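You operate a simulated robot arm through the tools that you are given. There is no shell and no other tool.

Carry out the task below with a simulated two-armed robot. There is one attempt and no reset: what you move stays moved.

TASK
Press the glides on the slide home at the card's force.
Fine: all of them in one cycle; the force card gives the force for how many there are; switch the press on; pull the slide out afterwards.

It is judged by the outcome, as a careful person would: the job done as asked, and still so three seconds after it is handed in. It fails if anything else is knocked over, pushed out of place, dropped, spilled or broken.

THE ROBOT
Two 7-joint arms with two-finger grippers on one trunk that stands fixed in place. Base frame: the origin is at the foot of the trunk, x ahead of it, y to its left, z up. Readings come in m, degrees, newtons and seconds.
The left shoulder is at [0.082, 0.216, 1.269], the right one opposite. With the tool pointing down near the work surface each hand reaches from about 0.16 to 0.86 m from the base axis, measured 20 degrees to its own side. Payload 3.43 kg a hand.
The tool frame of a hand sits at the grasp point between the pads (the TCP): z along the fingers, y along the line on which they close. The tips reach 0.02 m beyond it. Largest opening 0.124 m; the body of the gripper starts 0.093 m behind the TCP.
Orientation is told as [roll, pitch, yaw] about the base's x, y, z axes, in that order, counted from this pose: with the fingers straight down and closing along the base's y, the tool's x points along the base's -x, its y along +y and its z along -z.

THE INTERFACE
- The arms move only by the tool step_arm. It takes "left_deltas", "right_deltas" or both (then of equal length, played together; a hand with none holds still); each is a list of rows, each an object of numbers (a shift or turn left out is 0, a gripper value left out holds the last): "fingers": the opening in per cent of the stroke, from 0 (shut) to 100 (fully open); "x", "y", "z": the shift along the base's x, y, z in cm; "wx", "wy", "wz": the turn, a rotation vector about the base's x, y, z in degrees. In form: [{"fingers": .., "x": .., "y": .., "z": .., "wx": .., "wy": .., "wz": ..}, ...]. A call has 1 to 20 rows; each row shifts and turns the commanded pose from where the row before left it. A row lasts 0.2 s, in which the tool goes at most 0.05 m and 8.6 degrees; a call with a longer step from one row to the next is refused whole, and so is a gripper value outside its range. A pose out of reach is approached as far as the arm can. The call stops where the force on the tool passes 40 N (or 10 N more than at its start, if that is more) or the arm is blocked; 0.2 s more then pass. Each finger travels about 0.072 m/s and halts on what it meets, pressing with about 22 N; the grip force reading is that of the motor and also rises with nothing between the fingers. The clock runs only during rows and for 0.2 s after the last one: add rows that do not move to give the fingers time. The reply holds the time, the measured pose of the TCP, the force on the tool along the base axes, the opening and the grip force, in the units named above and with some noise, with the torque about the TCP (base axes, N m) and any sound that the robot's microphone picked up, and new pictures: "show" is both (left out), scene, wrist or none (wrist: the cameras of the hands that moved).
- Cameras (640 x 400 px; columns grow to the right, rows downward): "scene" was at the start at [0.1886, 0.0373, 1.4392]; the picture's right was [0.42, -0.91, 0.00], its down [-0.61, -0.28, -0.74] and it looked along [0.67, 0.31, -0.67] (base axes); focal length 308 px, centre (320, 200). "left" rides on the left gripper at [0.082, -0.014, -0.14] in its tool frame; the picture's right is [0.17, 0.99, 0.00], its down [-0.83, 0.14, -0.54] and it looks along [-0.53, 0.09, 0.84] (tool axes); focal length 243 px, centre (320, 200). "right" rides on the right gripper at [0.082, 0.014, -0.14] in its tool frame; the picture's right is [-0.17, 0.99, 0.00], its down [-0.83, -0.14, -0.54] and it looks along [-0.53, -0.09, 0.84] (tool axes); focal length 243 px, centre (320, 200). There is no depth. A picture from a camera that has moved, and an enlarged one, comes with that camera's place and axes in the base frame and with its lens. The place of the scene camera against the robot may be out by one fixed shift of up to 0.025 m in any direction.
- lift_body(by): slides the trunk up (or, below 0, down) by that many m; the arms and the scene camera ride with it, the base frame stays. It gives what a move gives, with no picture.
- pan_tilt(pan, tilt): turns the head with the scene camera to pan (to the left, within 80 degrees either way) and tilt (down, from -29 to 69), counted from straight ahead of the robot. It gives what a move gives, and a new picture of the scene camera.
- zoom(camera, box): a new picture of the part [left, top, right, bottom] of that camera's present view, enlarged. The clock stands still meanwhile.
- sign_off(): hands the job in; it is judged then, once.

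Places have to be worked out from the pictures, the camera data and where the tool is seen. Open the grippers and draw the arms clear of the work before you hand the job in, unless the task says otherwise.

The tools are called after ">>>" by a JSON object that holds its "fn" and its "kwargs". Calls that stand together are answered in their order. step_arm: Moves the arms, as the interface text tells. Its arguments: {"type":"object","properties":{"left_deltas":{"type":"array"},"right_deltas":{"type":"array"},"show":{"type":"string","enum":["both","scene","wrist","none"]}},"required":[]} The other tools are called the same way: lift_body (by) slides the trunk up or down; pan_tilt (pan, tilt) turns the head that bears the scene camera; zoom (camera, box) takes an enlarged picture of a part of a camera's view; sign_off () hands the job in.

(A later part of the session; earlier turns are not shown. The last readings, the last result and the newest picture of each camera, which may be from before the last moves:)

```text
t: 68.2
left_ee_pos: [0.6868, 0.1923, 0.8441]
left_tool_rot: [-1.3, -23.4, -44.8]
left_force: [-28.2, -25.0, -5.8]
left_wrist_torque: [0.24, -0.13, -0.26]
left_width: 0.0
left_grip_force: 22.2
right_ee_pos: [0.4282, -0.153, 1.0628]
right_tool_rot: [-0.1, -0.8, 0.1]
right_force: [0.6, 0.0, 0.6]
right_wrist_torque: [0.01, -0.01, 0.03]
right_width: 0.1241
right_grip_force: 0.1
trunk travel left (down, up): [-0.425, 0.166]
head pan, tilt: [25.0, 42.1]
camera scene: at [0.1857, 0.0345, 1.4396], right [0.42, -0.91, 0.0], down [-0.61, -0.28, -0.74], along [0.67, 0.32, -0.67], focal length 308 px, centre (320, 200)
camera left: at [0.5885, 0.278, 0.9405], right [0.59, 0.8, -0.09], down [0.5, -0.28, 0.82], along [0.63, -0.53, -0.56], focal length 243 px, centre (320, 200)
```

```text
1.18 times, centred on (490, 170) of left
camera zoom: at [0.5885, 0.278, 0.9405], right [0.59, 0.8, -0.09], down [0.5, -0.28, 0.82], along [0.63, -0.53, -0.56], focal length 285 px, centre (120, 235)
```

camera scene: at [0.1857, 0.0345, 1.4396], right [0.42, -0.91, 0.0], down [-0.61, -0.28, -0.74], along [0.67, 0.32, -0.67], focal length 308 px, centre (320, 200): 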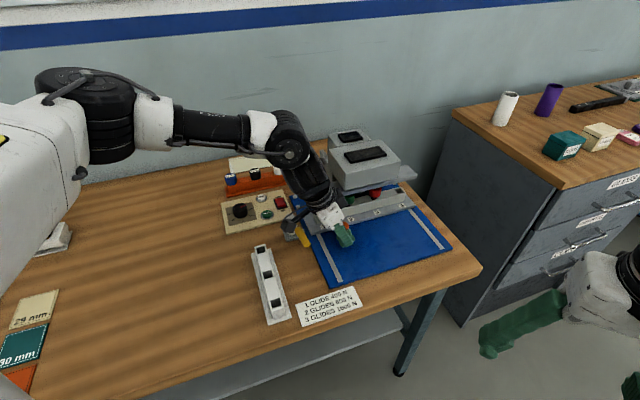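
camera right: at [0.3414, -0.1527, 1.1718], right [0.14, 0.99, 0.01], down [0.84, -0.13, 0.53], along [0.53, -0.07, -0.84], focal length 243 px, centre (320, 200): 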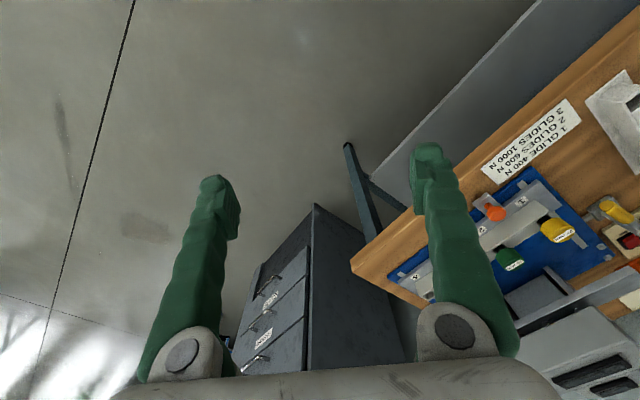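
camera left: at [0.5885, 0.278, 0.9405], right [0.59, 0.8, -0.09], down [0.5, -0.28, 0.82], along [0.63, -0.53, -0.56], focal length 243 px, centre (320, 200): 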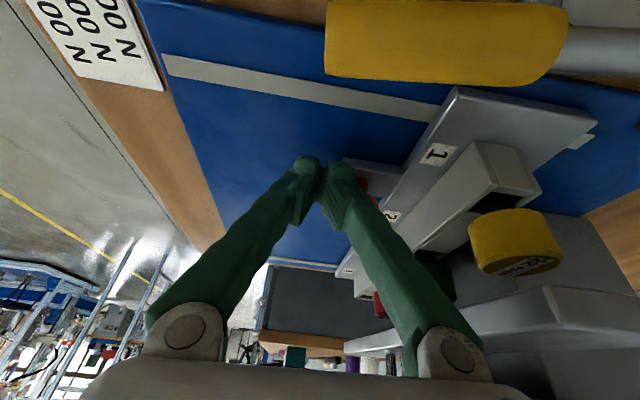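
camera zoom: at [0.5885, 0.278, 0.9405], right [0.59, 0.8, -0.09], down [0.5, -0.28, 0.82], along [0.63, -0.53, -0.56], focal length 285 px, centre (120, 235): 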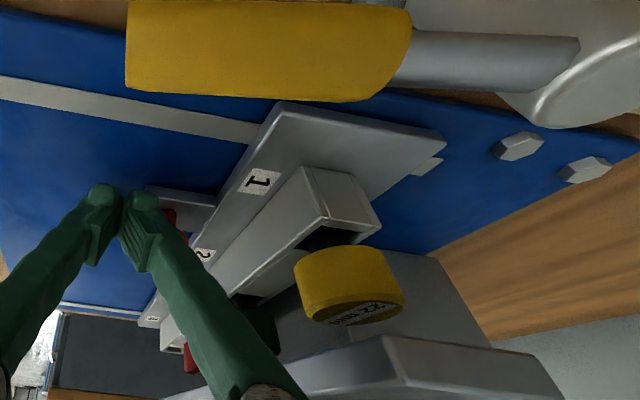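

The resistance rose to 38 N straight back along the travel with almost no torque, so the slide is against its end stop; its labels show about 14–14.5 cm of travel. I'll back off from the knob and lift the hand clear.

>>> {"fn": "step_arm", "kwargs": {"left_deltas": [{"x": -0.7, "y": -0.7}, {"x": -0.9, "y": -0.9}, {"x": -0.9, "y": -0.9}, {"z": 2}, {"z": 3}, {"z": 3}, {"z": 3}, {}], "show": "both"}}

>>> {"fn": "zoom", "kwargs": {"camera": "scene", "box": [270, 140, 450, 260]}}

```text
t: 70.0
left_ee_pos: [0.6671, 0.1754, 0.9545]
left_tool_rot: [-1.0, -23.5, -44.5]
left_force: [-0.3, -0.4, 0.3]
left_wrist_torque: [0.01, -0.01, 0.02]
left_width: 0.0
left_grip_force: 22.3
right_ee_pos: [0.4302, -0.15, 1.0634]
right_tool_rot: [-0.2, -0.5, 0.2]
right_force: [0.4, 0.1, -0.5]
right_wrist_torque: [0.03, 0.01, 0.03]
right_width: 0.1238
right_grip_force: 0.0
trunk travel left (down, up): [-0.425, 0.166]
head pan, tilt: [25.0, 42.1]
camera scene: at [0.1891, 0.0375, 1.4391], right [0.42, -0.91, 0.0], down [-0.61, -0.28, -0.74], along [0.67, 0.31, -0.67], focal length 308 px, centre (320, 200)
camera left: at [0.5679, 0.2581, 1.0504], right [0.59, 0.81, -0.08], down [0.5, -0.28, 0.82], along [0.64, -0.52, -0.56], focal length 243 px, centre (320, 200)
```

scene: 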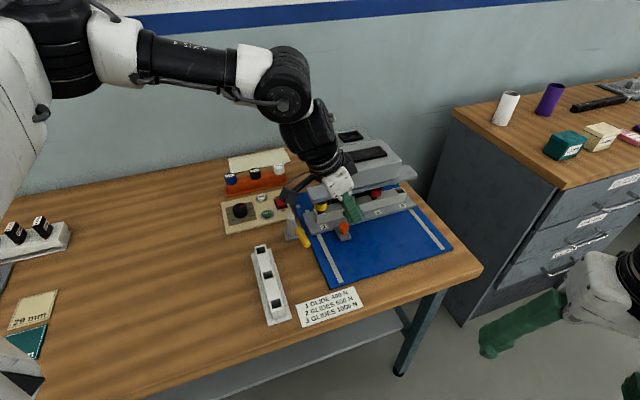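
left: 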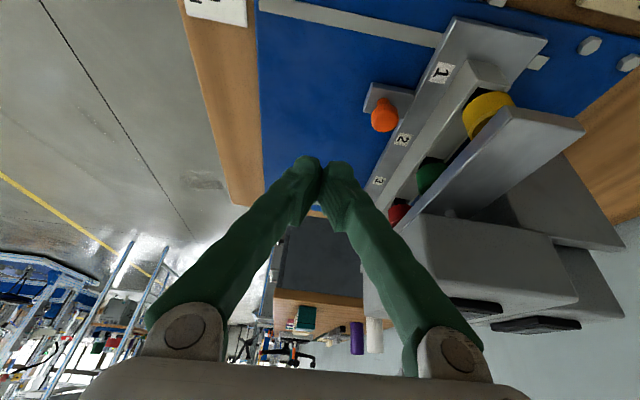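

```text
3.33 times, centred on (360, 200) of scene
camera zoom: at [0.1891, 0.0375, 1.4391], right [0.42, -0.91, 0.0], down [-0.61, -0.28, -0.74], along [0.67, 0.31, -0.67], focal length 1027 px, centre (187, 200)
```

zoom: 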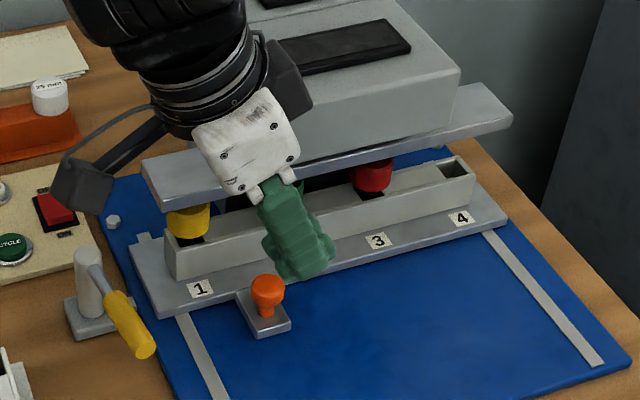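

The slide sits under the bar. Before cycling I want a side view along the bar to confirm the glides are centred under it and to see the lock bolt against the slide's end, so I'll move the left hand (camera) to the left end of the bar.

>>> {"fn": "step_arm", "kwargs": {"left_deltas": [{"z": 1, "y": 3, "x": 0.3}, {"y": 3.3, "x": 0.6}, {"y": 3.4, "x": 0.6}, {"y": 3.4, "x": 0.6}, {"y": 3.4, "x": 0.6}, {}], "show": "both"}}

>>> {"fn": "zoom", "kwargs": {"camera": "left", "box": [220, 20, 460, 200]}}

>>> {"fn": "zoom", "kwargs": {"camera": "scene", "box": [270, 140, 450, 260]}}

```text
t: 71.4
left_ee_pos: [0.6943, 0.3395, 0.9641]
left_tool_rot: [-0.9, -23.5, -44.5]
left_force: [0.7, -0.1, 0.2]
left_wrist_torque: [0.01, 0.0, 0.01]
left_width: 0.0
left_grip_force: 22.0
right_ee_pos: [0.43, -0.1503, 1.063]
right_tool_rot: [-0.2, -0.7, 0.2]
right_force: [-0.5, -1.1, 0.2]
right_wrist_torque: [0.0, -0.03, 0.04]
right_width: 0.1238
right_grip_force: 0.0
trunk travel left (down, up): [-0.425, 0.166]
head pan, tilt: [25.0, 42.1]
camera scene: at [0.1886, 0.0368, 1.4392], right [0.42, -0.91, 0.0], down [-0.61, -0.28, -0.74], along [0.67, 0.31, -0.67], focal length 308 px, centre (320, 200)
camera left: at [0.594, 0.4229, 1.0595], right [0.59, 0.81, -0.08], down [0.49, -0.28, 0.82], along [0.64, -0.52, -0.56], focal length 243 px, centre (320, 200)
```

scene: 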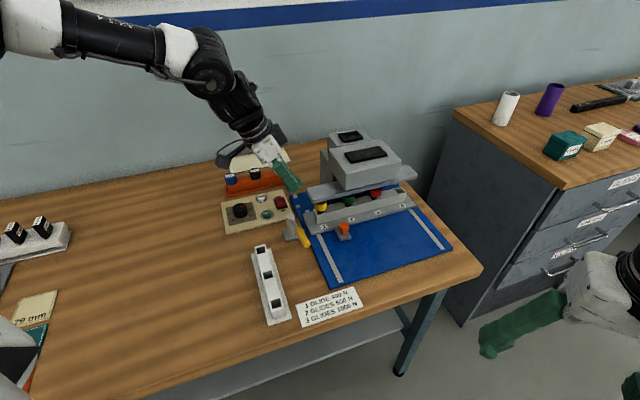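
left: 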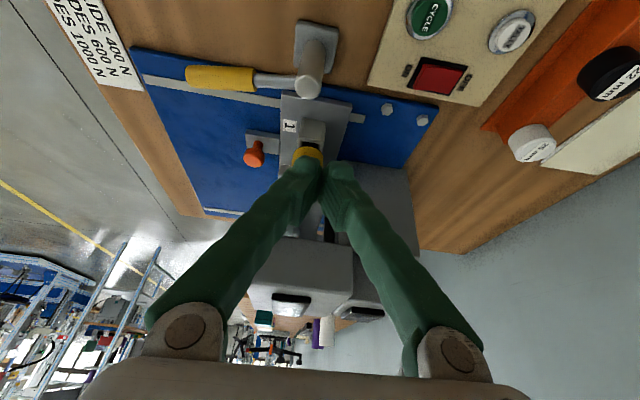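

```text
2.22 times, centred on (340, 110) of left
camera zoom: at [0.594, 0.4229, 1.0595], right [0.59, 0.81, -0.08], down [0.49, -0.28, 0.82], along [0.64, -0.52, -0.56], focal length 539 px, centre (276, 400)
```

zoom: 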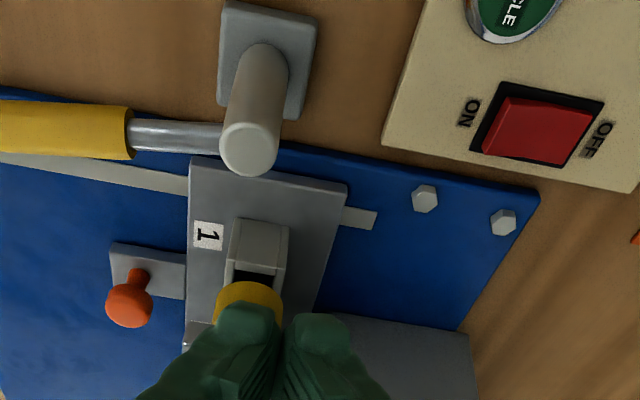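

```text
3.33 times, centred on (360, 200) of scene
camera zoom: at [0.1886, 0.0368, 1.4392], right [0.42, -0.91, 0.0], down [-0.61, -0.28, -0.74], along [0.67, 0.31, -0.67], focal length 1027 px, centre (187, 200)
```

zoom: 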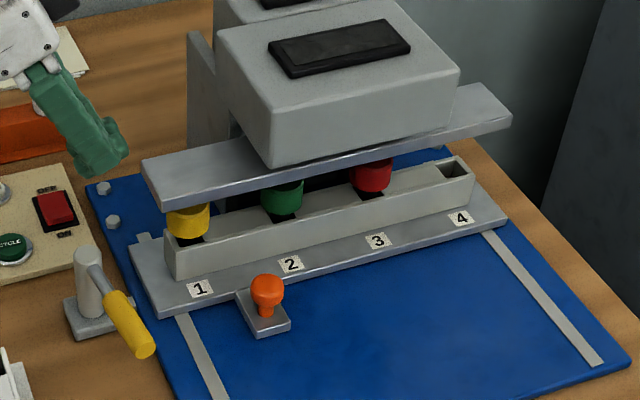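

The scene shows the slide fully in with all three glides beneath the bar. I'll open the left fingers so its camera can see the bar end and glides between them.

>>> {"fn": "step_arm", "kwargs": {"left_deltas": [{"fingers": 90}, {"fingers": 90}, {"fingers": 90}, {"fingers": 90}], "show": "wrist"}}

>>> {"fn": "zoom", "kwargs": {"camera": "left", "box": [220, 60, 420, 240]}}

```text
t: 72.4
left_ee_pos: [0.6943, 0.3386, 0.9634]
left_tool_rot: [-0.9, -23.6, -44.4]
left_force: [-0.3, 1.3, 0.3]
left_wrist_torque: [0.03, 0.01, -0.03]
left_width: 0.1117
left_grip_force: 0.0
right_ee_pos: [0.4314, -0.1497, 1.0622]
right_tool_rot: [-0.1, -0.6, 0.1]
right_force: [-0.4, 0.2, 0.0]
right_wrist_torque: [0.02, 0.0, 0.01]
right_width: 0.1238
right_grip_force: 0.0
trunk travel left (down, up): [-0.425, 0.166]
head pan, tilt: [25.0, 42.1]
camera left: at [0.594, 0.4227, 1.0593], right [0.59, 0.81, -0.08], down [0.49, -0.28, 0.82], along [0.64, -0.52, -0.56], focal length 243 px, centre (320, 200)
```

left: 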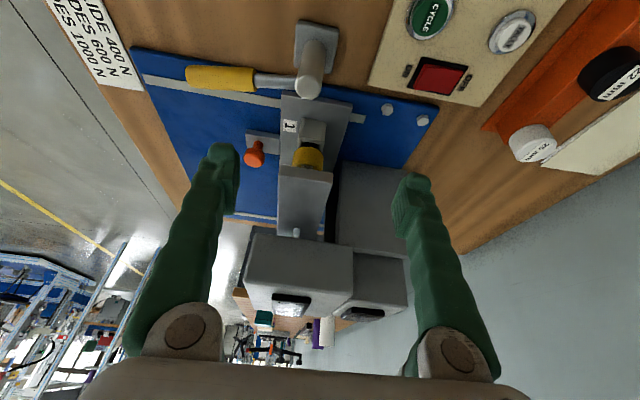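

```text
2.22 times, centred on (320, 150) of left
camera zoom: at [0.594, 0.4227, 1.0593], right [0.59, 0.81, -0.08], down [0.49, -0.28, 0.82], along [0.64, -0.52, -0.56], focal length 539 px, centre (320, 311)
```

zoom: 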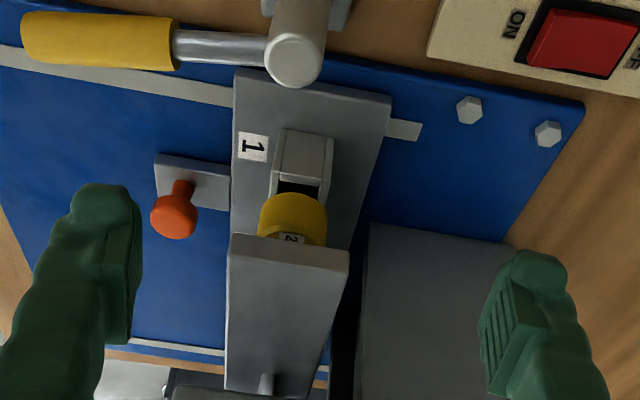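

The bar's end is centred over the yellow glide and rail, so the slide is properly home. I'll zoom in on the lever post and the slide's left end to check the lock bolt.

>>> {"fn": "zoom", "kwargs": {"camera": "scene", "box": [280, 200, 330, 250]}}

>>> {"fn": "zoom", "kwargs": {"camera": "right", "box": [400, 80, 640, 280]}}

>>> {"fn": "zoom", "kwargs": {"camera": "left", "box": [270, 10, 370, 110]}}

```text
8.00 times, centred on (305, 225) of scene
camera zoom: at [0.1887, 0.0373, 1.4392], right [0.42, -0.91, 0.0], down [-0.61, -0.28, -0.74], along [0.67, 0.31, -0.67], focal length 2465 px, centre (440, 0)
```

zoom: 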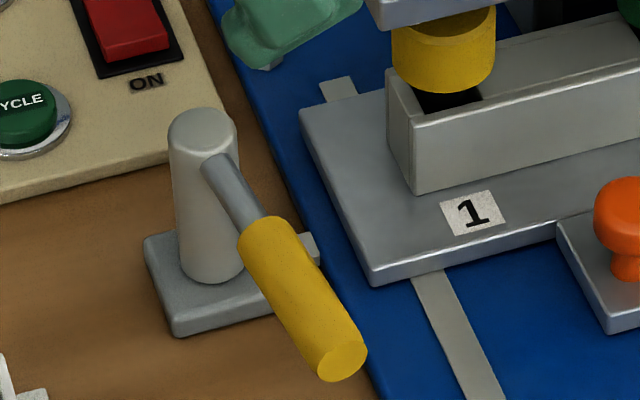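

```text
2.00 times, centred on (520, 180) of right
camera zoom: at [0.3467, -0.1359, 1.2012], right [0.16, 0.99, 0.0], down [0.83, -0.13, 0.55], along [0.54, -0.09, -0.84], focal length 485 px, centre (-80, 240)
```

zoom: 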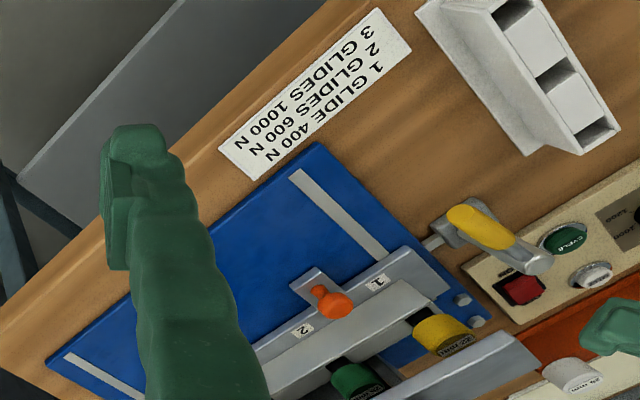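

```text
4.00 times, centred on (320, 60) of left
camera zoom: at [0.594, 0.4227, 1.0593], right [0.59, 0.81, -0.08], down [0.49, -0.28, 0.82], along [0.64, -0.52, -0.56], focal length 970 px, centre (320, 760)
```

zoom: 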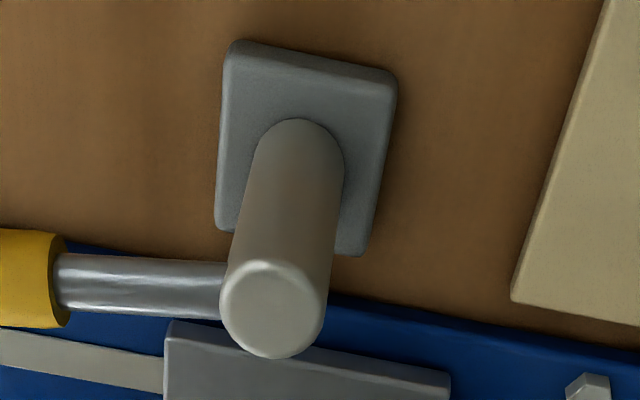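

The bolt (tab) at the lever's foot lies about 1 cm beside the slide's left end, so the lever is a slide lock, now open. First I'll switch the press on: I'll straighten the left hand, close the fingers, and hover over the ON end of the rocker at about (0.746, 0.414).

>>> {"fn": "step_arm", "kwargs": {"left_deltas": [{"fingers": 0, "z": 1}, {"wx": 5.6, "wy": 5.6, "z": 0.5}, {"wx": 5.6, "wy": 5.6}, {"wx": 5.5, "wy": 5.5}, {"x": 1.7, "y": 2.5}, {"x": 1.7, "y": 2.5}, {"x": 1.7, "y": 2.5}, {"z": -2}, {}], "show": "both"}}

>>> {"fn": "zoom", "kwargs": {"camera": "left", "box": [220, 60, 420, 240]}}

```text
t: 74.4
left_ee_pos: [0.6913, 0.4339, 0.9535]
left_tool_rot: [-0.7, 0.1, -44.5]
left_force: [0.6, -0.1, -0.4]
left_wrist_torque: [0.01, 0.0, 0.01]
left_width: 0.0002
left_grip_force: 21.9
left hand out of reach, approached as far as the arm can: row 4, 5, 6, 7
right_ee_pos: [0.4297, -0.1503, 1.064]
right_tool_rot: [-0.2, -0.6, 0.2]
right_force: [-0.2, -0.4, 0.1]
right_wrist_torque: [0.0, -0.02, 0.0]
right_width: 0.1241
right_grip_force: 0.0
trunk travel left (down, up): [-0.425, 0.166]
head pan, tilt: [25.0, 42.1]
camera scene: at [0.1885, 0.0375, 1.4392], right [0.42, -0.91, 0.0], down [-0.61, -0.28, -0.74], along [0.67, 0.31, -0.67], focal length 308 px, centre (320, 200)
camera left: at [0.626, 0.4834, 1.0944], right [0.57, 0.82, -0.01], down [0.7, -0.48, 0.54], along [0.43, -0.32, -0.84], focal length 243 px, centre (320, 200)
```

scene: 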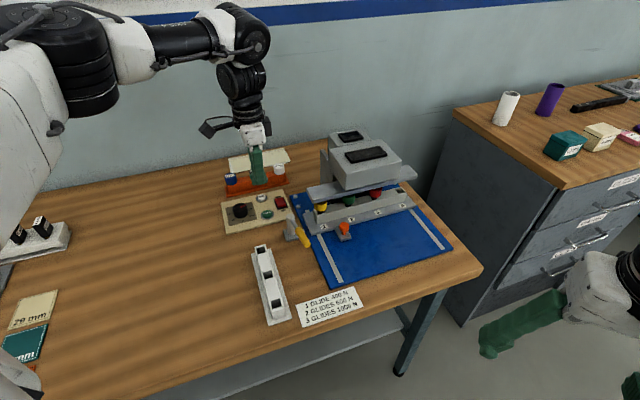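
left: 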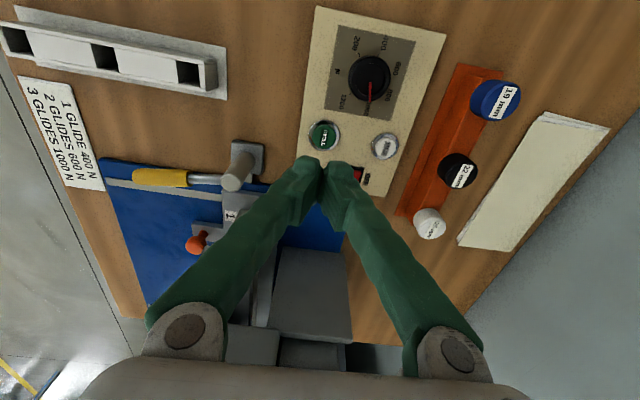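

```text
2.22 times, centred on (320, 150) of left
camera zoom: at [0.626, 0.4834, 1.0944], right [0.57, 0.82, -0.01], down [0.7, -0.48, 0.54], along [0.43, -0.32, -0.84], focal length 539 px, centre (320, 311)
```

zoom: 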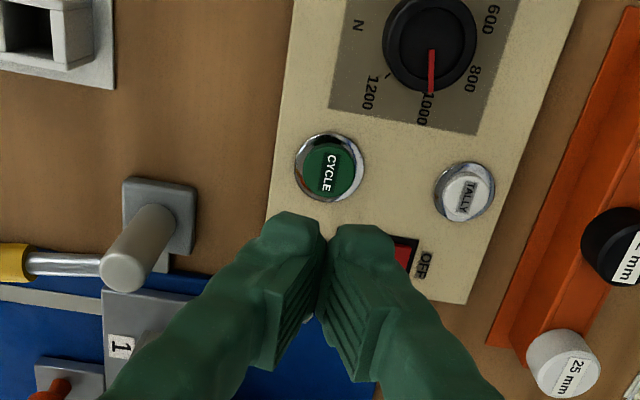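

The pointer clearly sits on 1000. The arm can't reach the rocker with this yaw, so I'll turn back toward yaw 0 and try again.

>>> {"fn": "step_arm", "kwargs": {"left_deltas": [{"wz": 7.4}, {"wz": 7.4}, {"wz": 7.4}, {"wz": 7.4}, {"wz": 7.4}, {"wz": 7.4}, {"x": 1.8, "y": -0.6}, {"x": 1.8, "y": -0.6}, {"x": 1.6, "y": -0.6}, {}], "show": "wrist"}}

>>> {"fn": "zoom", "kwargs": {"camera": "left", "box": [220, 60, 420, 240]}}

```text
t: 76.6
left_ee_pos: [0.6942, 0.4268, 0.953]
left_tool_rot: [-0.8, -0.1, -0.1]
left_force: [0.6, 0.1, 0.9]
left_wrist_torque: [0.01, -0.02, 0.0]
left_width: 0.0
left_grip_force: 22.0
left hand out of reach, approached as far as the arm can: row 7, 8, 9
right_ee_pos: [0.4306, -0.1512, 1.0639]
right_tool_rot: [-0.1, -0.6, 0.2]
right_force: [-0.5, 0.0, -0.3]
right_wrist_torque: [0.0, 0.0, 0.03]
right_width: 0.1239
right_grip_force: 0.0
trunk travel left (down, up): [-0.425, 0.166]
head pan, tilt: [25.0, 42.1]
camera left: at [0.6139, 0.4172, 1.0933], right [-0.16, 0.99, -0.01], down [0.83, 0.15, 0.54], along [0.53, 0.08, -0.84], focal length 243 px, centre (320, 200)
```

left: 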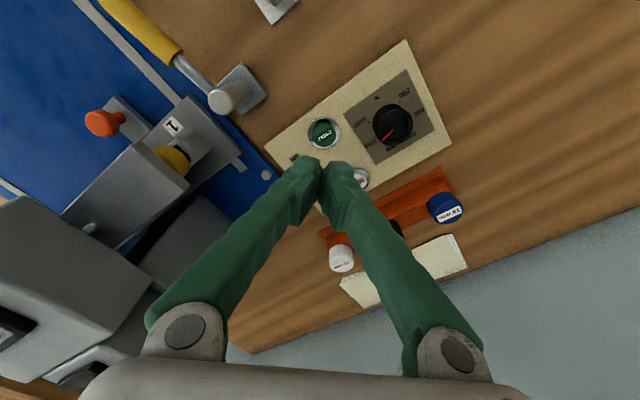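

```text
2.22 times, centred on (320, 150) of left
camera zoom: at [0.6139, 0.4172, 1.0933], right [-0.16, 0.99, -0.01], down [0.83, 0.15, 0.54], along [0.53, 0.08, -0.84], focal length 539 px, centre (320, 311)
```

zoom: 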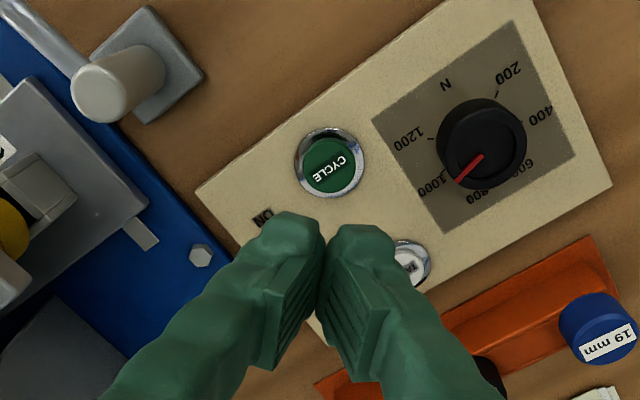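

Reach seems limited by height, so I'll lower to z ≈ 0.885 and then step outward to the rocker.

>>> {"fn": "step_arm", "kwargs": {"left_deltas": [{"z": -2.3}, {"z": -2.3}, {"z": -2.2}, {"x": 1.7, "y": -0.4}, {"x": 1.7, "y": -0.4}, {"x": 1.7, "y": -0.4}, {}], "show": "wrist"}}

>>> {"fn": "zoom", "kwargs": {"camera": "left", "box": [220, 80, 420, 260]}}

>>> {"fn": "zoom", "kwargs": {"camera": "scene", "box": [210, 150, 330, 250]}}

```text
t: 78.2
left_ee_pos: [0.691, 0.4298, 0.8834]
left_tool_rot: [-0.7, 0.1, -0.1]
left_force: [-0.1, 0.1, 1.1]
left_wrist_torque: [0.01, 0.0, 0.02]
left_width: 0.0001
left_grip_force: 22.1
left hand out of reach, approached as far as the arm can: row 3, 4, 5, 6
right_ee_pos: [0.4305, -0.1503, 1.0628]
right_tool_rot: [-0.2, -0.5, 0.2]
right_force: [0.0, -0.4, -0.3]
right_wrist_torque: [0.02, 0.03, -0.01]
right_width: 0.1242
right_grip_force: 0.2
trunk travel left (down, up): [-0.425, 0.166]
head pan, tilt: [25.0, 42.1]
camera left: at [0.6106, 0.4183, 1.0247], right [-0.16, 0.99, -0.01], down [0.83, 0.14, 0.54], along [0.53, 0.08, -0.84], focal length 243 px, centre (320, 200)
```

left: 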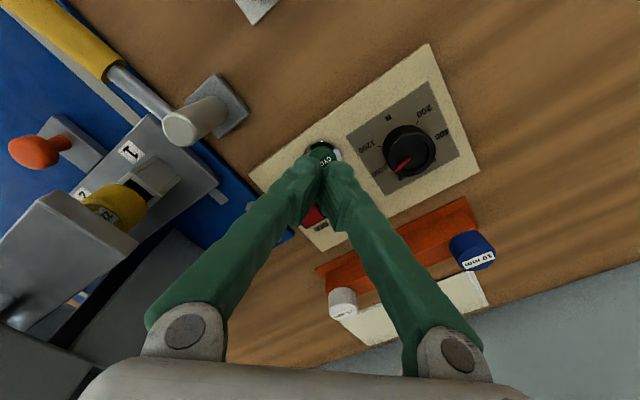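

```text
2.22 times, centred on (320, 170) of left
camera zoom: at [0.6106, 0.4183, 1.0247], right [-0.16, 0.99, -0.01], down [0.83, 0.14, 0.54], along [0.53, 0.08, -0.84], focal length 539 px, centre (320, 267)
```

zoom: 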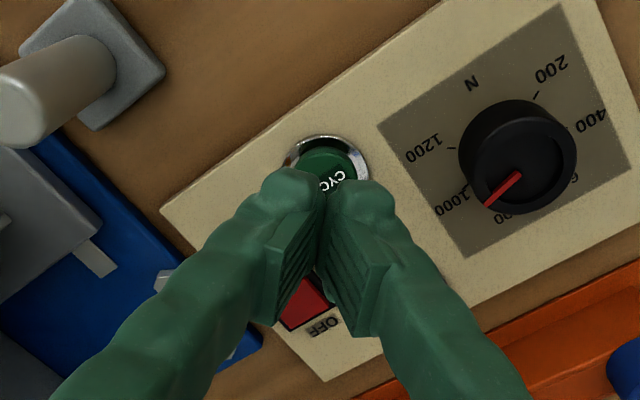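

```text
4.00 times, centred on (270, 200) of scene
camera zoom: at [0.1886, 0.0373, 1.4392], right [0.42, -0.91, 0.0], down [-0.61, -0.28, -0.74], along [0.67, 0.31, -0.67], focal length 1232 px, centre (520, 200)
```

zoom: 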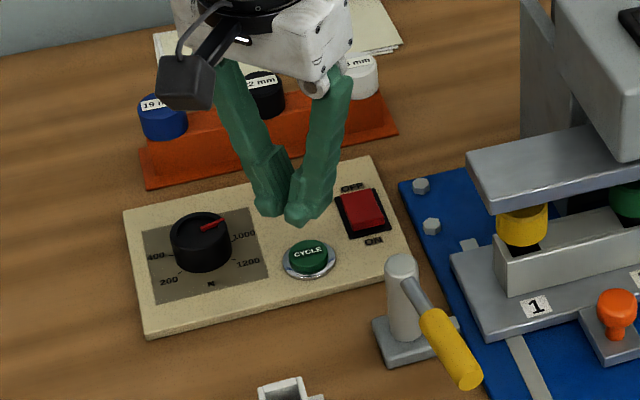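

The hand hovers over CYCLE but can't reach further outward while vertical. I'll lift a little and tilt the fingertips outward about 18° to gain reach toward the rocker.

>>> {"fn": "step_arm", "kwargs": {"left_deltas": [{"z": 2.5}, {"wx": 1.9, "wy": -6, "z": 0.5}, {"wx": 1.9, "wy": -6}, {"wx": 1.8, "wy": -6}, {"x": 1.7, "y": -0.4}, {"x": 1.7, "y": -0.4}, {"x": 1.7, "y": -0.4}, {}], "show": "wrist"}}

>>> {"fn": "zoom", "kwargs": {"camera": "scene", "box": [210, 150, 330, 250]}}

```text
t: 80.0
left_ee_pos: [0.7425, 0.4186, 0.913]
left_tool_rot: [5.2, -17.8, -1.1]
left_force: [0.3, -0.6, 0.9]
left_wrist_torque: [0.02, 0.02, 0.0]
left_width: 0.0
left_grip_force: 22.1
right_ee_pos: [0.4305, -0.1495, 1.0635]
right_tool_rot: [-0.3, -0.7, 0.2]
right_force: [-0.5, 0.2, 0.2]
right_wrist_torque: [-0.01, -0.01, -0.02]
right_width: 0.1239
right_grip_force: 0.0
trunk travel left (down, up): [-0.425, 0.166]
head pan, tilt: [25.0, 42.1]
camera left: at [0.6226, 0.3946, 1.02], right [-0.17, 0.99, 0.03], down [0.62, 0.08, 0.78], along [0.76, 0.15, -0.63], focal length 243 px, centre (320, 200)
```

left: 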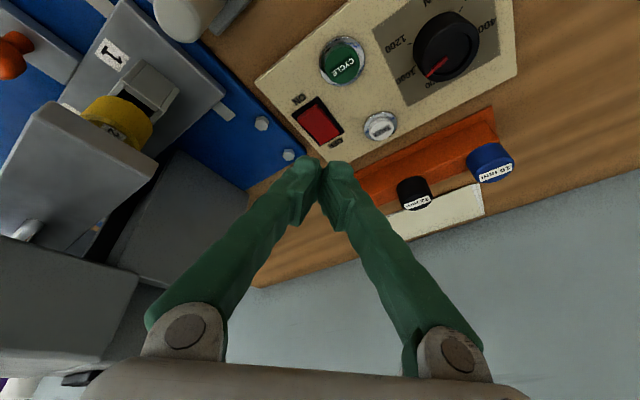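

```text
4.00 times, centred on (270, 200) of scene
camera zoom: at [0.1886, 0.0376, 1.4392], right [0.42, -0.91, 0.0], down [-0.61, -0.28, -0.74], along [0.67, 0.31, -0.67], focal length 1232 px, centre (520, 200)
```

zoom: 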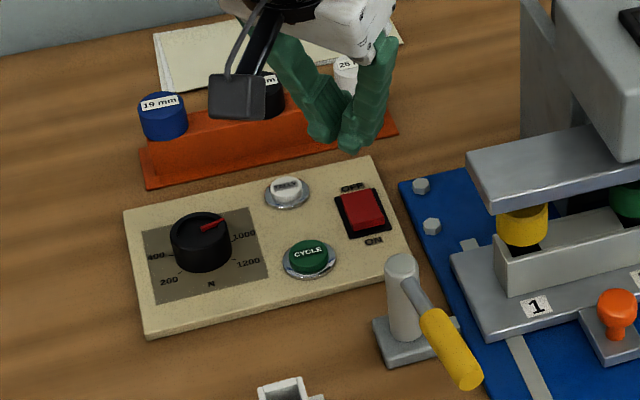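

With the tilt I reach (0.7425, 0.4186, 0.913); the rocker's ON half is just below and slightly nearer. I'll shift about 0.6 cm toward ON, descend 3.5 cm and check alignment.

>>> {"fn": "step_arm", "kwargs": {"left_deltas": [{"x": -0.5, "y": -0.6, "z": -1.5}, {"z": -1}, {"z": -1}, {}], "show": "wrist"}}

>>> {"fn": "zoom", "kwargs": {"camera": "left", "box": [240, 60, 420, 220]}}

>>> {"fn": "zoom", "kwargs": {"camera": "scene", "box": [250, 170, 320, 230]}}

```text
t: 81.0
left_ee_pos: [0.7382, 0.4126, 0.8786]
left_tool_rot: [5.1, -17.8, -1.0]
left_force: [-0.3, 0.0, 0.1]
left_wrist_torque: [0.04, 0.03, -0.02]
left_width: 0.0002
left_grip_force: 22.7
right_ee_pos: [0.4301, -0.1515, 1.0634]
right_tool_rot: [-0.2, -0.6, 0.2]
right_force: [0.6, -0.2, 0.2]
right_wrist_torque: [0.03, 0.03, 0.01]
right_width: 0.1241
right_grip_force: 0.0
trunk travel left (down, up): [-0.425, 0.166]
head pan, tilt: [25.0, 42.1]
camera left: at [0.6175, 0.3891, 0.9852], right [-0.17, 0.99, 0.03], down [0.62, 0.08, 0.78], along [0.76, 0.15, -0.63], focal length 243 px, centre (320, 200)
```

left: 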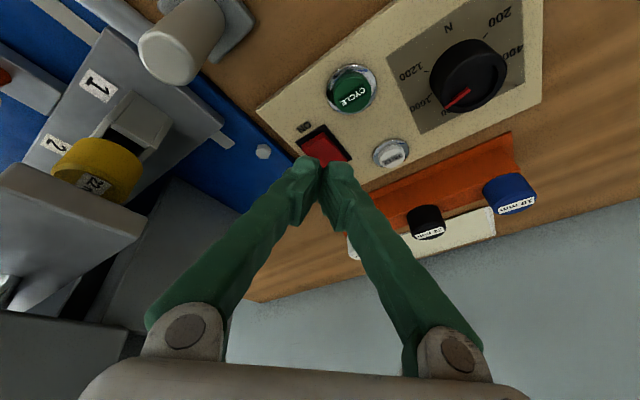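

```text
2.50 times, centred on (330, 140) of left
camera zoom: at [0.6175, 0.3891, 0.9852], right [-0.17, 0.99, 0.03], down [0.62, 0.08, 0.78], along [0.76, 0.15, -0.63], focal length 606 px, centre (295, 350)
```

zoom: 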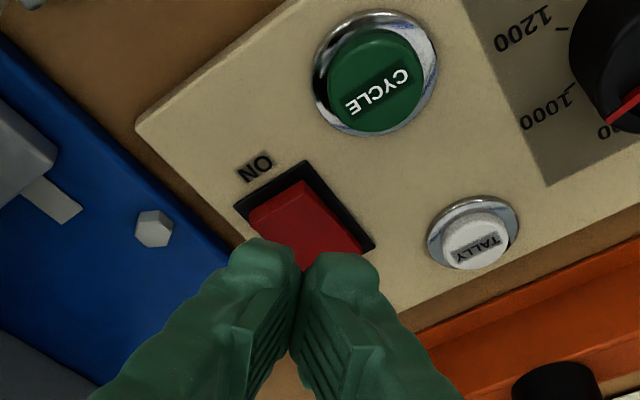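

```text
6.67 times, centred on (285, 200) of scene
camera zoom: at [0.1886, 0.0373, 1.4392], right [0.42, -0.91, 0.0], down [-0.61, -0.28, -0.74], along [0.67, 0.31, -0.67], focal length 2054 px, centre (553, 200)
```

zoom: 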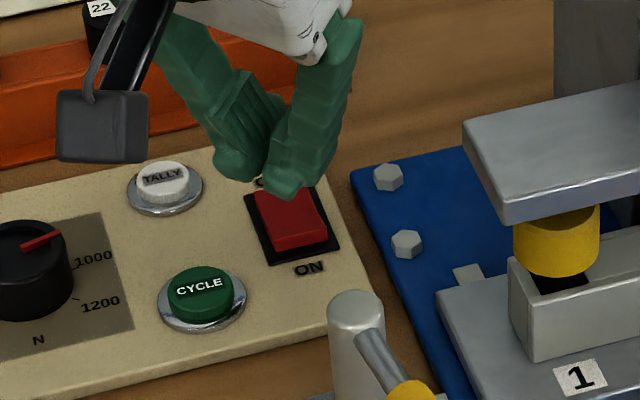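

From several views the rocker's ON quarter is at about (0.749, 0.415, 0.813). I'll shift the tip 0.9 cm outward over it and descend carefully to press.

>>> {"fn": "step_arm", "kwargs": {"left_deltas": [{"x": 0.9, "y": 0.1}, {"z": -1}, {"z": -1}, {"z": -0.8}, {}], "show": "wrist"}}

>>> {"fn": "zoom", "kwargs": {"camera": "left", "box": [240, 60, 420, 220]}}

>>> {"fn": "zoom", "kwargs": {"camera": "scene", "box": [250, 170, 320, 230]}}

```text
t: 82.2
left_ee_pos: [0.7447, 0.4137, 0.8513]
left_tool_rot: [5.2, -17.8, -0.9]
left_force: [0.7, 0.6, 1.4]
left_wrist_torque: [0.01, 0.0, -0.03]
left_width: 0.0
left_grip_force: 21.9
right_ee_pos: [0.4305, -0.1507, 1.0642]
right_tool_rot: [-0.1, -0.7, 0.2]
right_force: [-0.3, 1.2, -1.0]
right_wrist_torque: [-0.02, -0.02, 0.02]
right_width: 0.124
right_grip_force: 0.1
trunk travel left (down, up): [-0.425, 0.166]
head pan, tilt: [25.0, 42.1]
camera left: at [0.6266, 0.3898, 0.9579], right [-0.17, 0.99, 0.03], down [0.62, 0.08, 0.78], along [0.76, 0.15, -0.63], focal length 243 px, centre (320, 200)
```

left: 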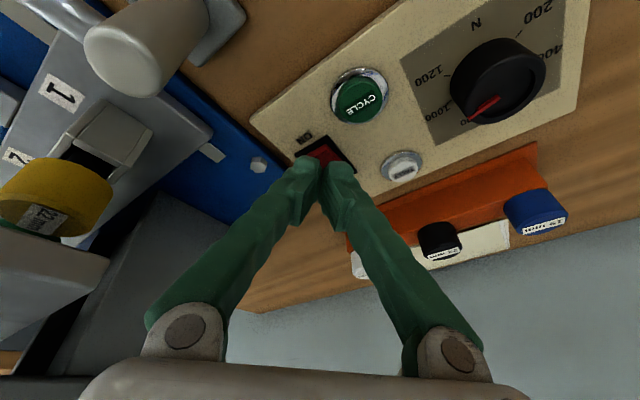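

```text
2.50 times, centred on (330, 140) of left
camera zoom: at [0.6266, 0.3898, 0.9579], right [-0.17, 0.99, 0.03], down [0.62, 0.08, 0.78], along [0.76, 0.15, -0.63], focal length 606 px, centre (295, 350)
```

zoom: 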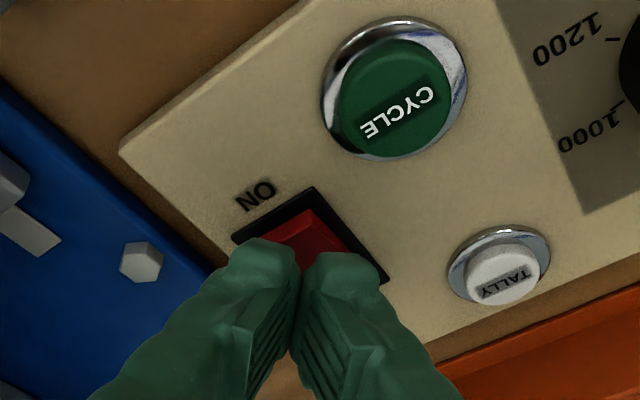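

```text
6.67 times, centred on (285, 200) of scene
camera zoom: at [0.1885, 0.0374, 1.4392], right [0.42, -0.91, 0.0], down [-0.61, -0.28, -0.74], along [0.67, 0.31, -0.67], focal length 2054 px, centre (553, 200)
```

zoom: 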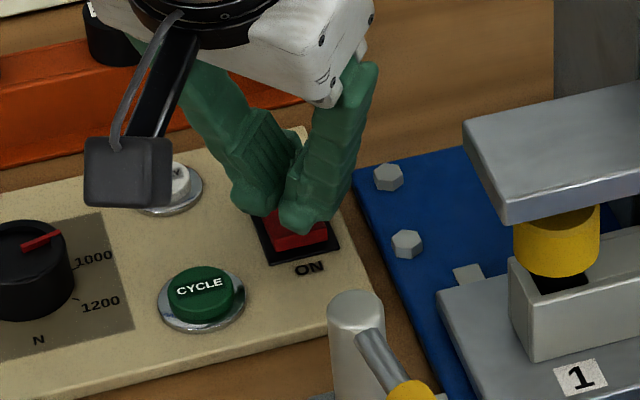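

The tip's lowest edge is right at the ON end's rim; I'll shift 0.8 cm outward so it lands inside the ON half, then press down in small steps.

>>> {"fn": "step_arm", "kwargs": {"left_deltas": [{"x": 0.8, "y": -0.2}, {"z": -0.6}, {"z": -0.5}, {"z": -0.4}, {}], "show": "wrist"}}

>>> {"fn": "zoom", "kwargs": {"camera": "scene", "box": [250, 170, 320, 230]}}

```text
t: 83.4
left_ee_pos: [0.7526, 0.4117, 0.8365]
left_tool_rot: [5.1, -17.8, -1.0]
left_force: [0.0, -0.1, 0.8]
left_wrist_torque: [0.02, 0.0, -0.01]
left_width: 0.0
left_grip_force: 22.3
right_ee_pos: [0.4309, -0.1515, 1.063]
right_tool_rot: [-0.2, -0.6, 0.3]
right_force: [0.7, 0.8, 0.2]
right_wrist_torque: [0.0, -0.05, -0.02]
right_width: 0.1242
right_grip_force: 0.0
trunk travel left (down, up): [-0.425, 0.166]
head pan, tilt: [25.0, 42.1]
camera left: at [0.6343, 0.3879, 0.943], right [-0.17, 0.99, 0.03], down [0.62, 0.08, 0.78], along [0.76, 0.15, -0.63], focal length 243 px, centre (320, 200)
```

left: 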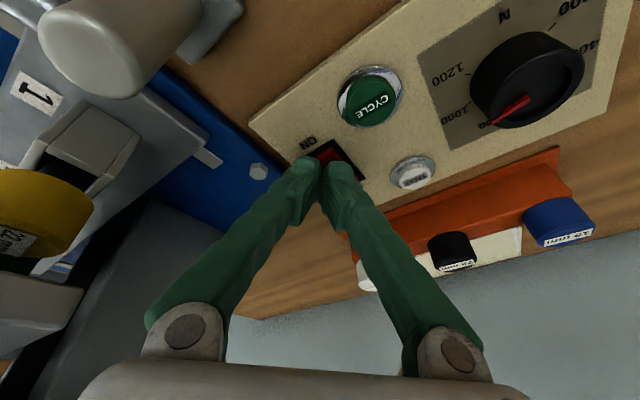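

```text
6.67 times, centred on (285, 200) of scene
camera zoom: at [0.1886, 0.0373, 1.4392], right [0.42, -0.91, 0.0], down [-0.61, -0.28, -0.74], along [0.67, 0.31, -0.67], focal length 2054 px, centre (553, 200)
```

zoom: 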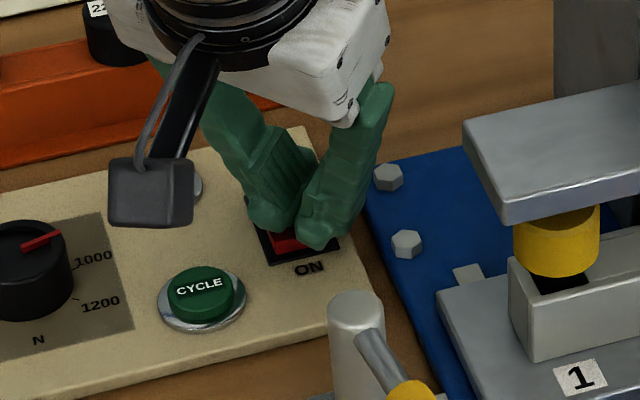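

No contact yet at tip height ≈ 0.815. I'll continue down in 3–4 mm steps until the rocker is pressed.

>>> {"fn": "step_arm", "kwargs": {"left_deltas": [{"z": -0.4}, {"z": -0.3}, {"z": -0.3}, {"z": -0.3}, {}], "show": "wrist"}}

>>> {"fn": "zoom", "kwargs": {"camera": "scene", "box": [250, 170, 320, 230]}}

```text
t: 84.4
left_ee_pos: [0.7551, 0.412, 0.8338]
left_tool_rot: [5.0, -18.5, -0.9]
left_force: [-15.1, -1.3, 26.2]
left_wrist_torque: [0.02, 0.45, 0.03]
left_width: 0.0058
left_grip_force: 34.4
right_ee_pos: [0.4273, -0.1519, 1.0641]
right_tool_rot: [-0.1, -0.7, 0.1]
right_force: [0.6, 0.7, 1.0]
right_wrist_torque: [-0.02, 0.03, 0.01]
right_width: 0.1238
right_grip_force: 0.1
trunk travel left (down, up): [-0.425, 0.166]
head pan, tilt: [25.0, 42.1]
stopped in row 4 (left hand): the force on the tool passed its limit at 43 N (the readings are from after the stop); the commanded pose is now the measured one
camera left: at [0.6358, 0.3872, 0.9384], right [-0.17, 0.98, 0.03], down [0.61, 0.08, 0.78], along [0.77, 0.15, -0.62], focal length 243 px, centre (320, 200)
```

left: 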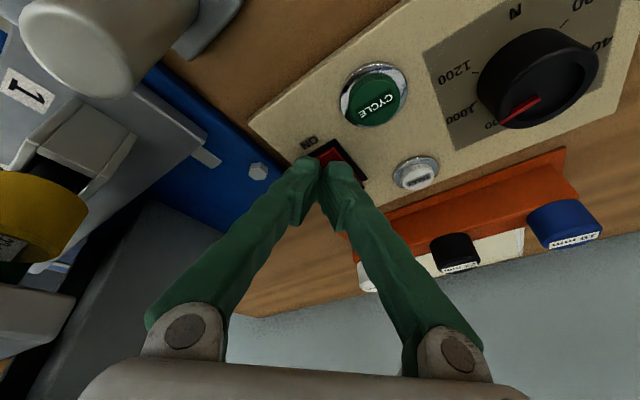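

```text
6.67 times, centred on (285, 200) of scene
camera zoom: at [0.1853, 0.0359, 1.4397], right [0.42, -0.91, 0.0], down [-0.61, -0.28, -0.74], along [0.67, 0.31, -0.67], focal length 2054 px, centre (553, 200)
```

zoom: 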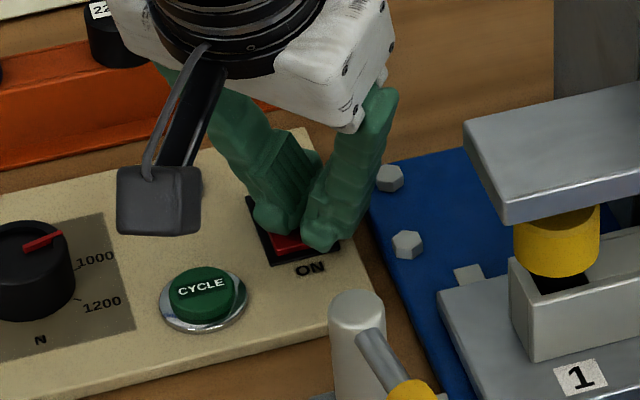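

The press reached 43 N and stopped; I need to see whether the rocker tipped. I'll lift a little and look.

>>> {"fn": "step_arm", "kwargs": {"left_deltas": [{"z": 1}, {"z": 2}, {"z": 2}, {"x": -2, "z": 1}, {}], "show": "wrist"}}

>>> {"fn": "zoom", "kwargs": {"camera": "scene", "box": [250, 170, 320, 230]}}

>>> {"fn": "zoom", "kwargs": {"camera": "left", "box": [240, 60, 420, 220]}}

```text
t: 85.6
left_ee_pos: [0.7372, 0.4133, 0.8884]
left_tool_rot: [5.2, -18.2, -0.9]
left_force: [0.0, 0.2, -0.7]
left_wrist_torque: [0.04, 0.0, 0.02]
left_width: 0.0
left_grip_force: 34.3
right_ee_pos: [0.4313, -0.1499, 1.0628]
right_tool_rot: [-0.2, -0.6, 0.2]
right_force: [-0.2, -0.4, 0.8]
right_wrist_torque: [0.06, 0.03, -0.02]
right_width: 0.1239
right_grip_force: 0.1
trunk travel left (down, up): [-0.425, 0.166]
head pan, tilt: [25.0, 42.1]
camera left: at [0.6176, 0.3887, 0.9938], right [-0.17, 0.98, 0.03], down [0.62, 0.08, 0.78], along [0.77, 0.15, -0.62], focal length 243 px, centre (320, 200)
```

left: 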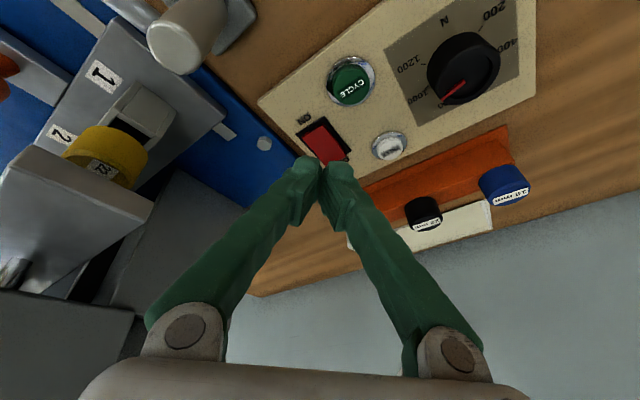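

```text
6.67 times, centred on (285, 200) of scene
camera zoom: at [0.1889, 0.0369, 1.4391], right [0.42, -0.91, 0.0], down [-0.61, -0.28, -0.74], along [0.67, 0.31, -0.67], focal length 2054 px, centre (553, 200)
```

zoom: 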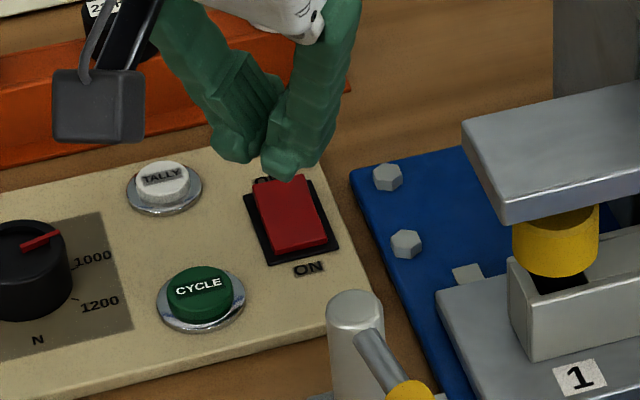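

```text
2.50 times, centred on (330, 140) of left
camera zoom: at [0.6176, 0.3887, 0.9938], right [-0.17, 0.98, 0.03], down [0.62, 0.08, 0.78], along [0.77, 0.15, -0.62], focal length 606 px, centre (295, 350)
```

zoom: 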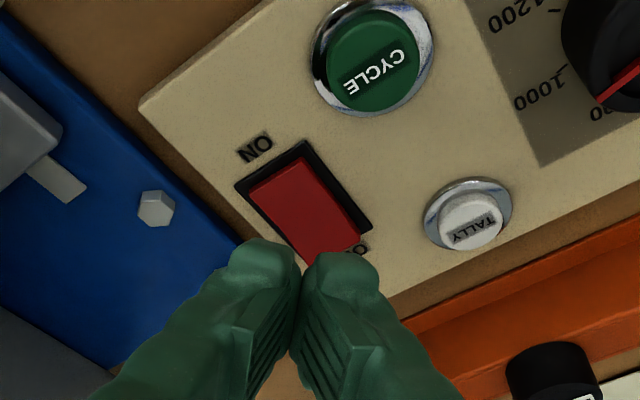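

The rocker has tipped: its ON side is down and OFF side up, so the press is on and the dial still shows 1000. Before cycling I'll lock the slide with the yellow lever; I'll first bring the left hand, straightened, beside the lever's inner side at a safe height.

>>> {"fn": "step_arm", "kwargs": {"left_deltas": [{"z": 3}, {"z": 3}, {"wy": 6, "wx": -1.8, "x": -1.5, "y": -2.5}, {"wy": 6, "wx": -1.8, "x": -1.5, "y": -2.5}, {"wy": 6, "wx": -1.7, "x": -1.5, "y": -2.5}, {"wz": -7.4, "x": -1.1, "y": -2.4}, {"wz": -7.4, "x": -1.1, "y": -2.4}, {"wz": -7.4, "x": -1.1, "y": -2.4}, {"wz": -7.4, "x": -1.1, "y": -2.4}, {"wz": -7.4}, {"wz": -7.4}, {}], "show": "both"}}

>>> {"fn": "zoom", "kwargs": {"camera": "left", "box": [220, 40, 460, 220]}}

```text
t: 88.2
left_ee_pos: [0.6071, 0.2699, 0.9477]
left_tool_rot: [-0.4, -0.3, -44.6]
left_force: [0.6, 0.4, 0.5]
left_wrist_torque: [-0.02, 0.0, -0.03]
left_width: 0.0
left_grip_force: 34.7
left hand out of reach, approached as far as the arm can: row 5, 7, 8, 9
right_ee_pos: [0.4296, -0.1504, 1.064]
right_tool_rot: [-0.1, -0.6, 0.2]
right_force: [0.0, -0.4, -0.8]
right_wrist_torque: [0.0, 0.0, -0.01]
right_width: 0.1239
right_grip_force: 0.1
trunk travel left (down, up): [-0.425, 0.166]
head pan, tilt: [25.0, 42.1]
camera scene: at [0.1888, 0.0375, 1.4391], right [0.42, -0.91, 0.0], down [-0.61, -0.28, -0.74], along [0.67, 0.31, -0.67], focal length 308 px, centre (320, 200)
camera left: at [0.5409, 0.3193, 1.087], right [0.57, 0.82, -0.01], down [0.69, -0.48, 0.54], along [0.44, -0.32, -0.84], focal length 243 px, centre (320, 200)
```

scene: 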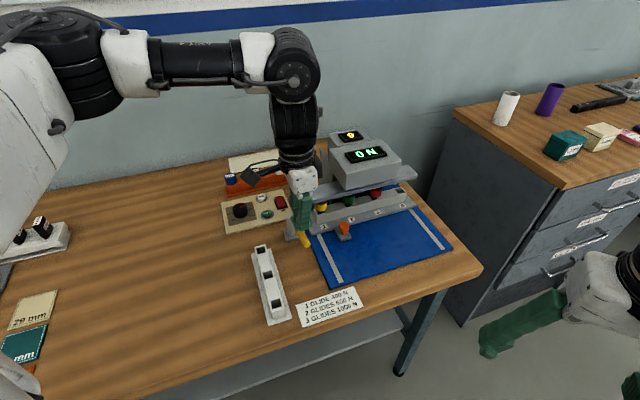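
left: 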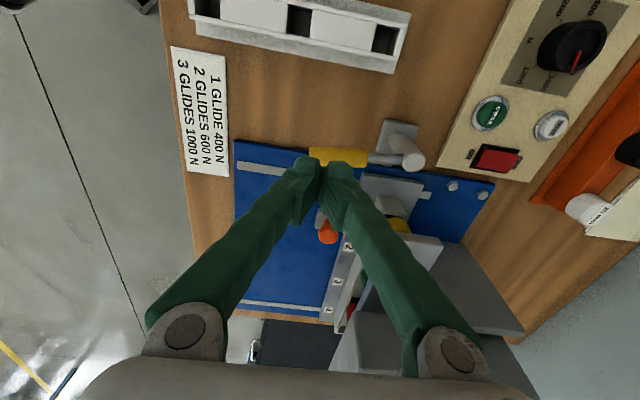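

```text
2.22 times, centred on (340, 130) of left
camera zoom: at [0.5409, 0.3193, 1.087], right [0.57, 0.82, -0.01], down [0.69, -0.48, 0.54], along [0.44, -0.32, -0.84], focal length 539 px, centre (276, 356)
```

zoom: 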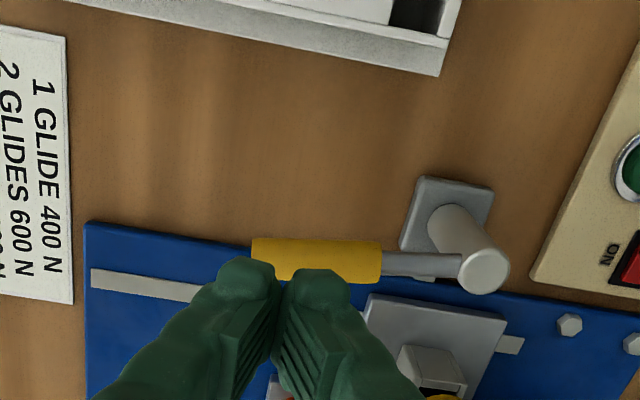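

The press displays are lit now. I'll zoom in to read them.

>>> {"fn": "zoom", "kwargs": {"camera": "scene", "box": [325, 120, 415, 180]}}

>>> {"fn": "zoom", "kwargs": {"camera": "scene", "box": [270, 180, 370, 260]}}

```text
6.67 times, centred on (370, 150) of scene
camera zoom: at [0.1888, 0.0375, 1.4391], right [0.42, -0.91, 0.0], down [-0.61, -0.28, -0.74], along [0.67, 0.31, -0.67], focal length 2054 px, centre (-13, 533)
```

zoom: 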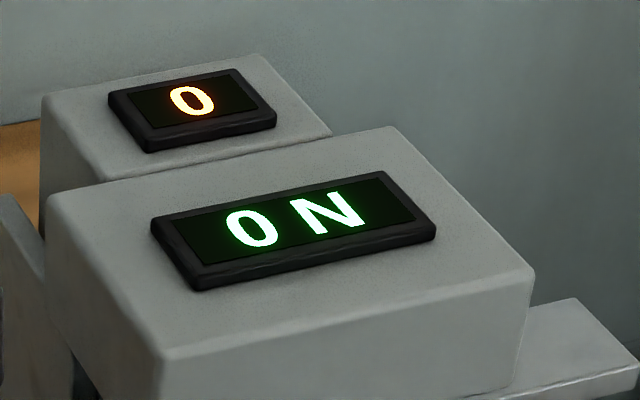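

```text
5.00 times, centred on (320, 220) of scene
camera zoom: at [0.1888, 0.0375, 1.4391], right [0.42, -0.91, 0.0], down [-0.61, -0.28, -0.74], along [0.67, 0.31, -0.67], focal length 1540 px, centre (320, 100)
```

zoom: 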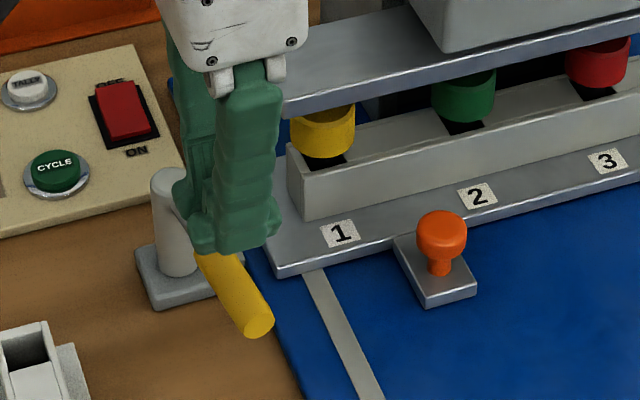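

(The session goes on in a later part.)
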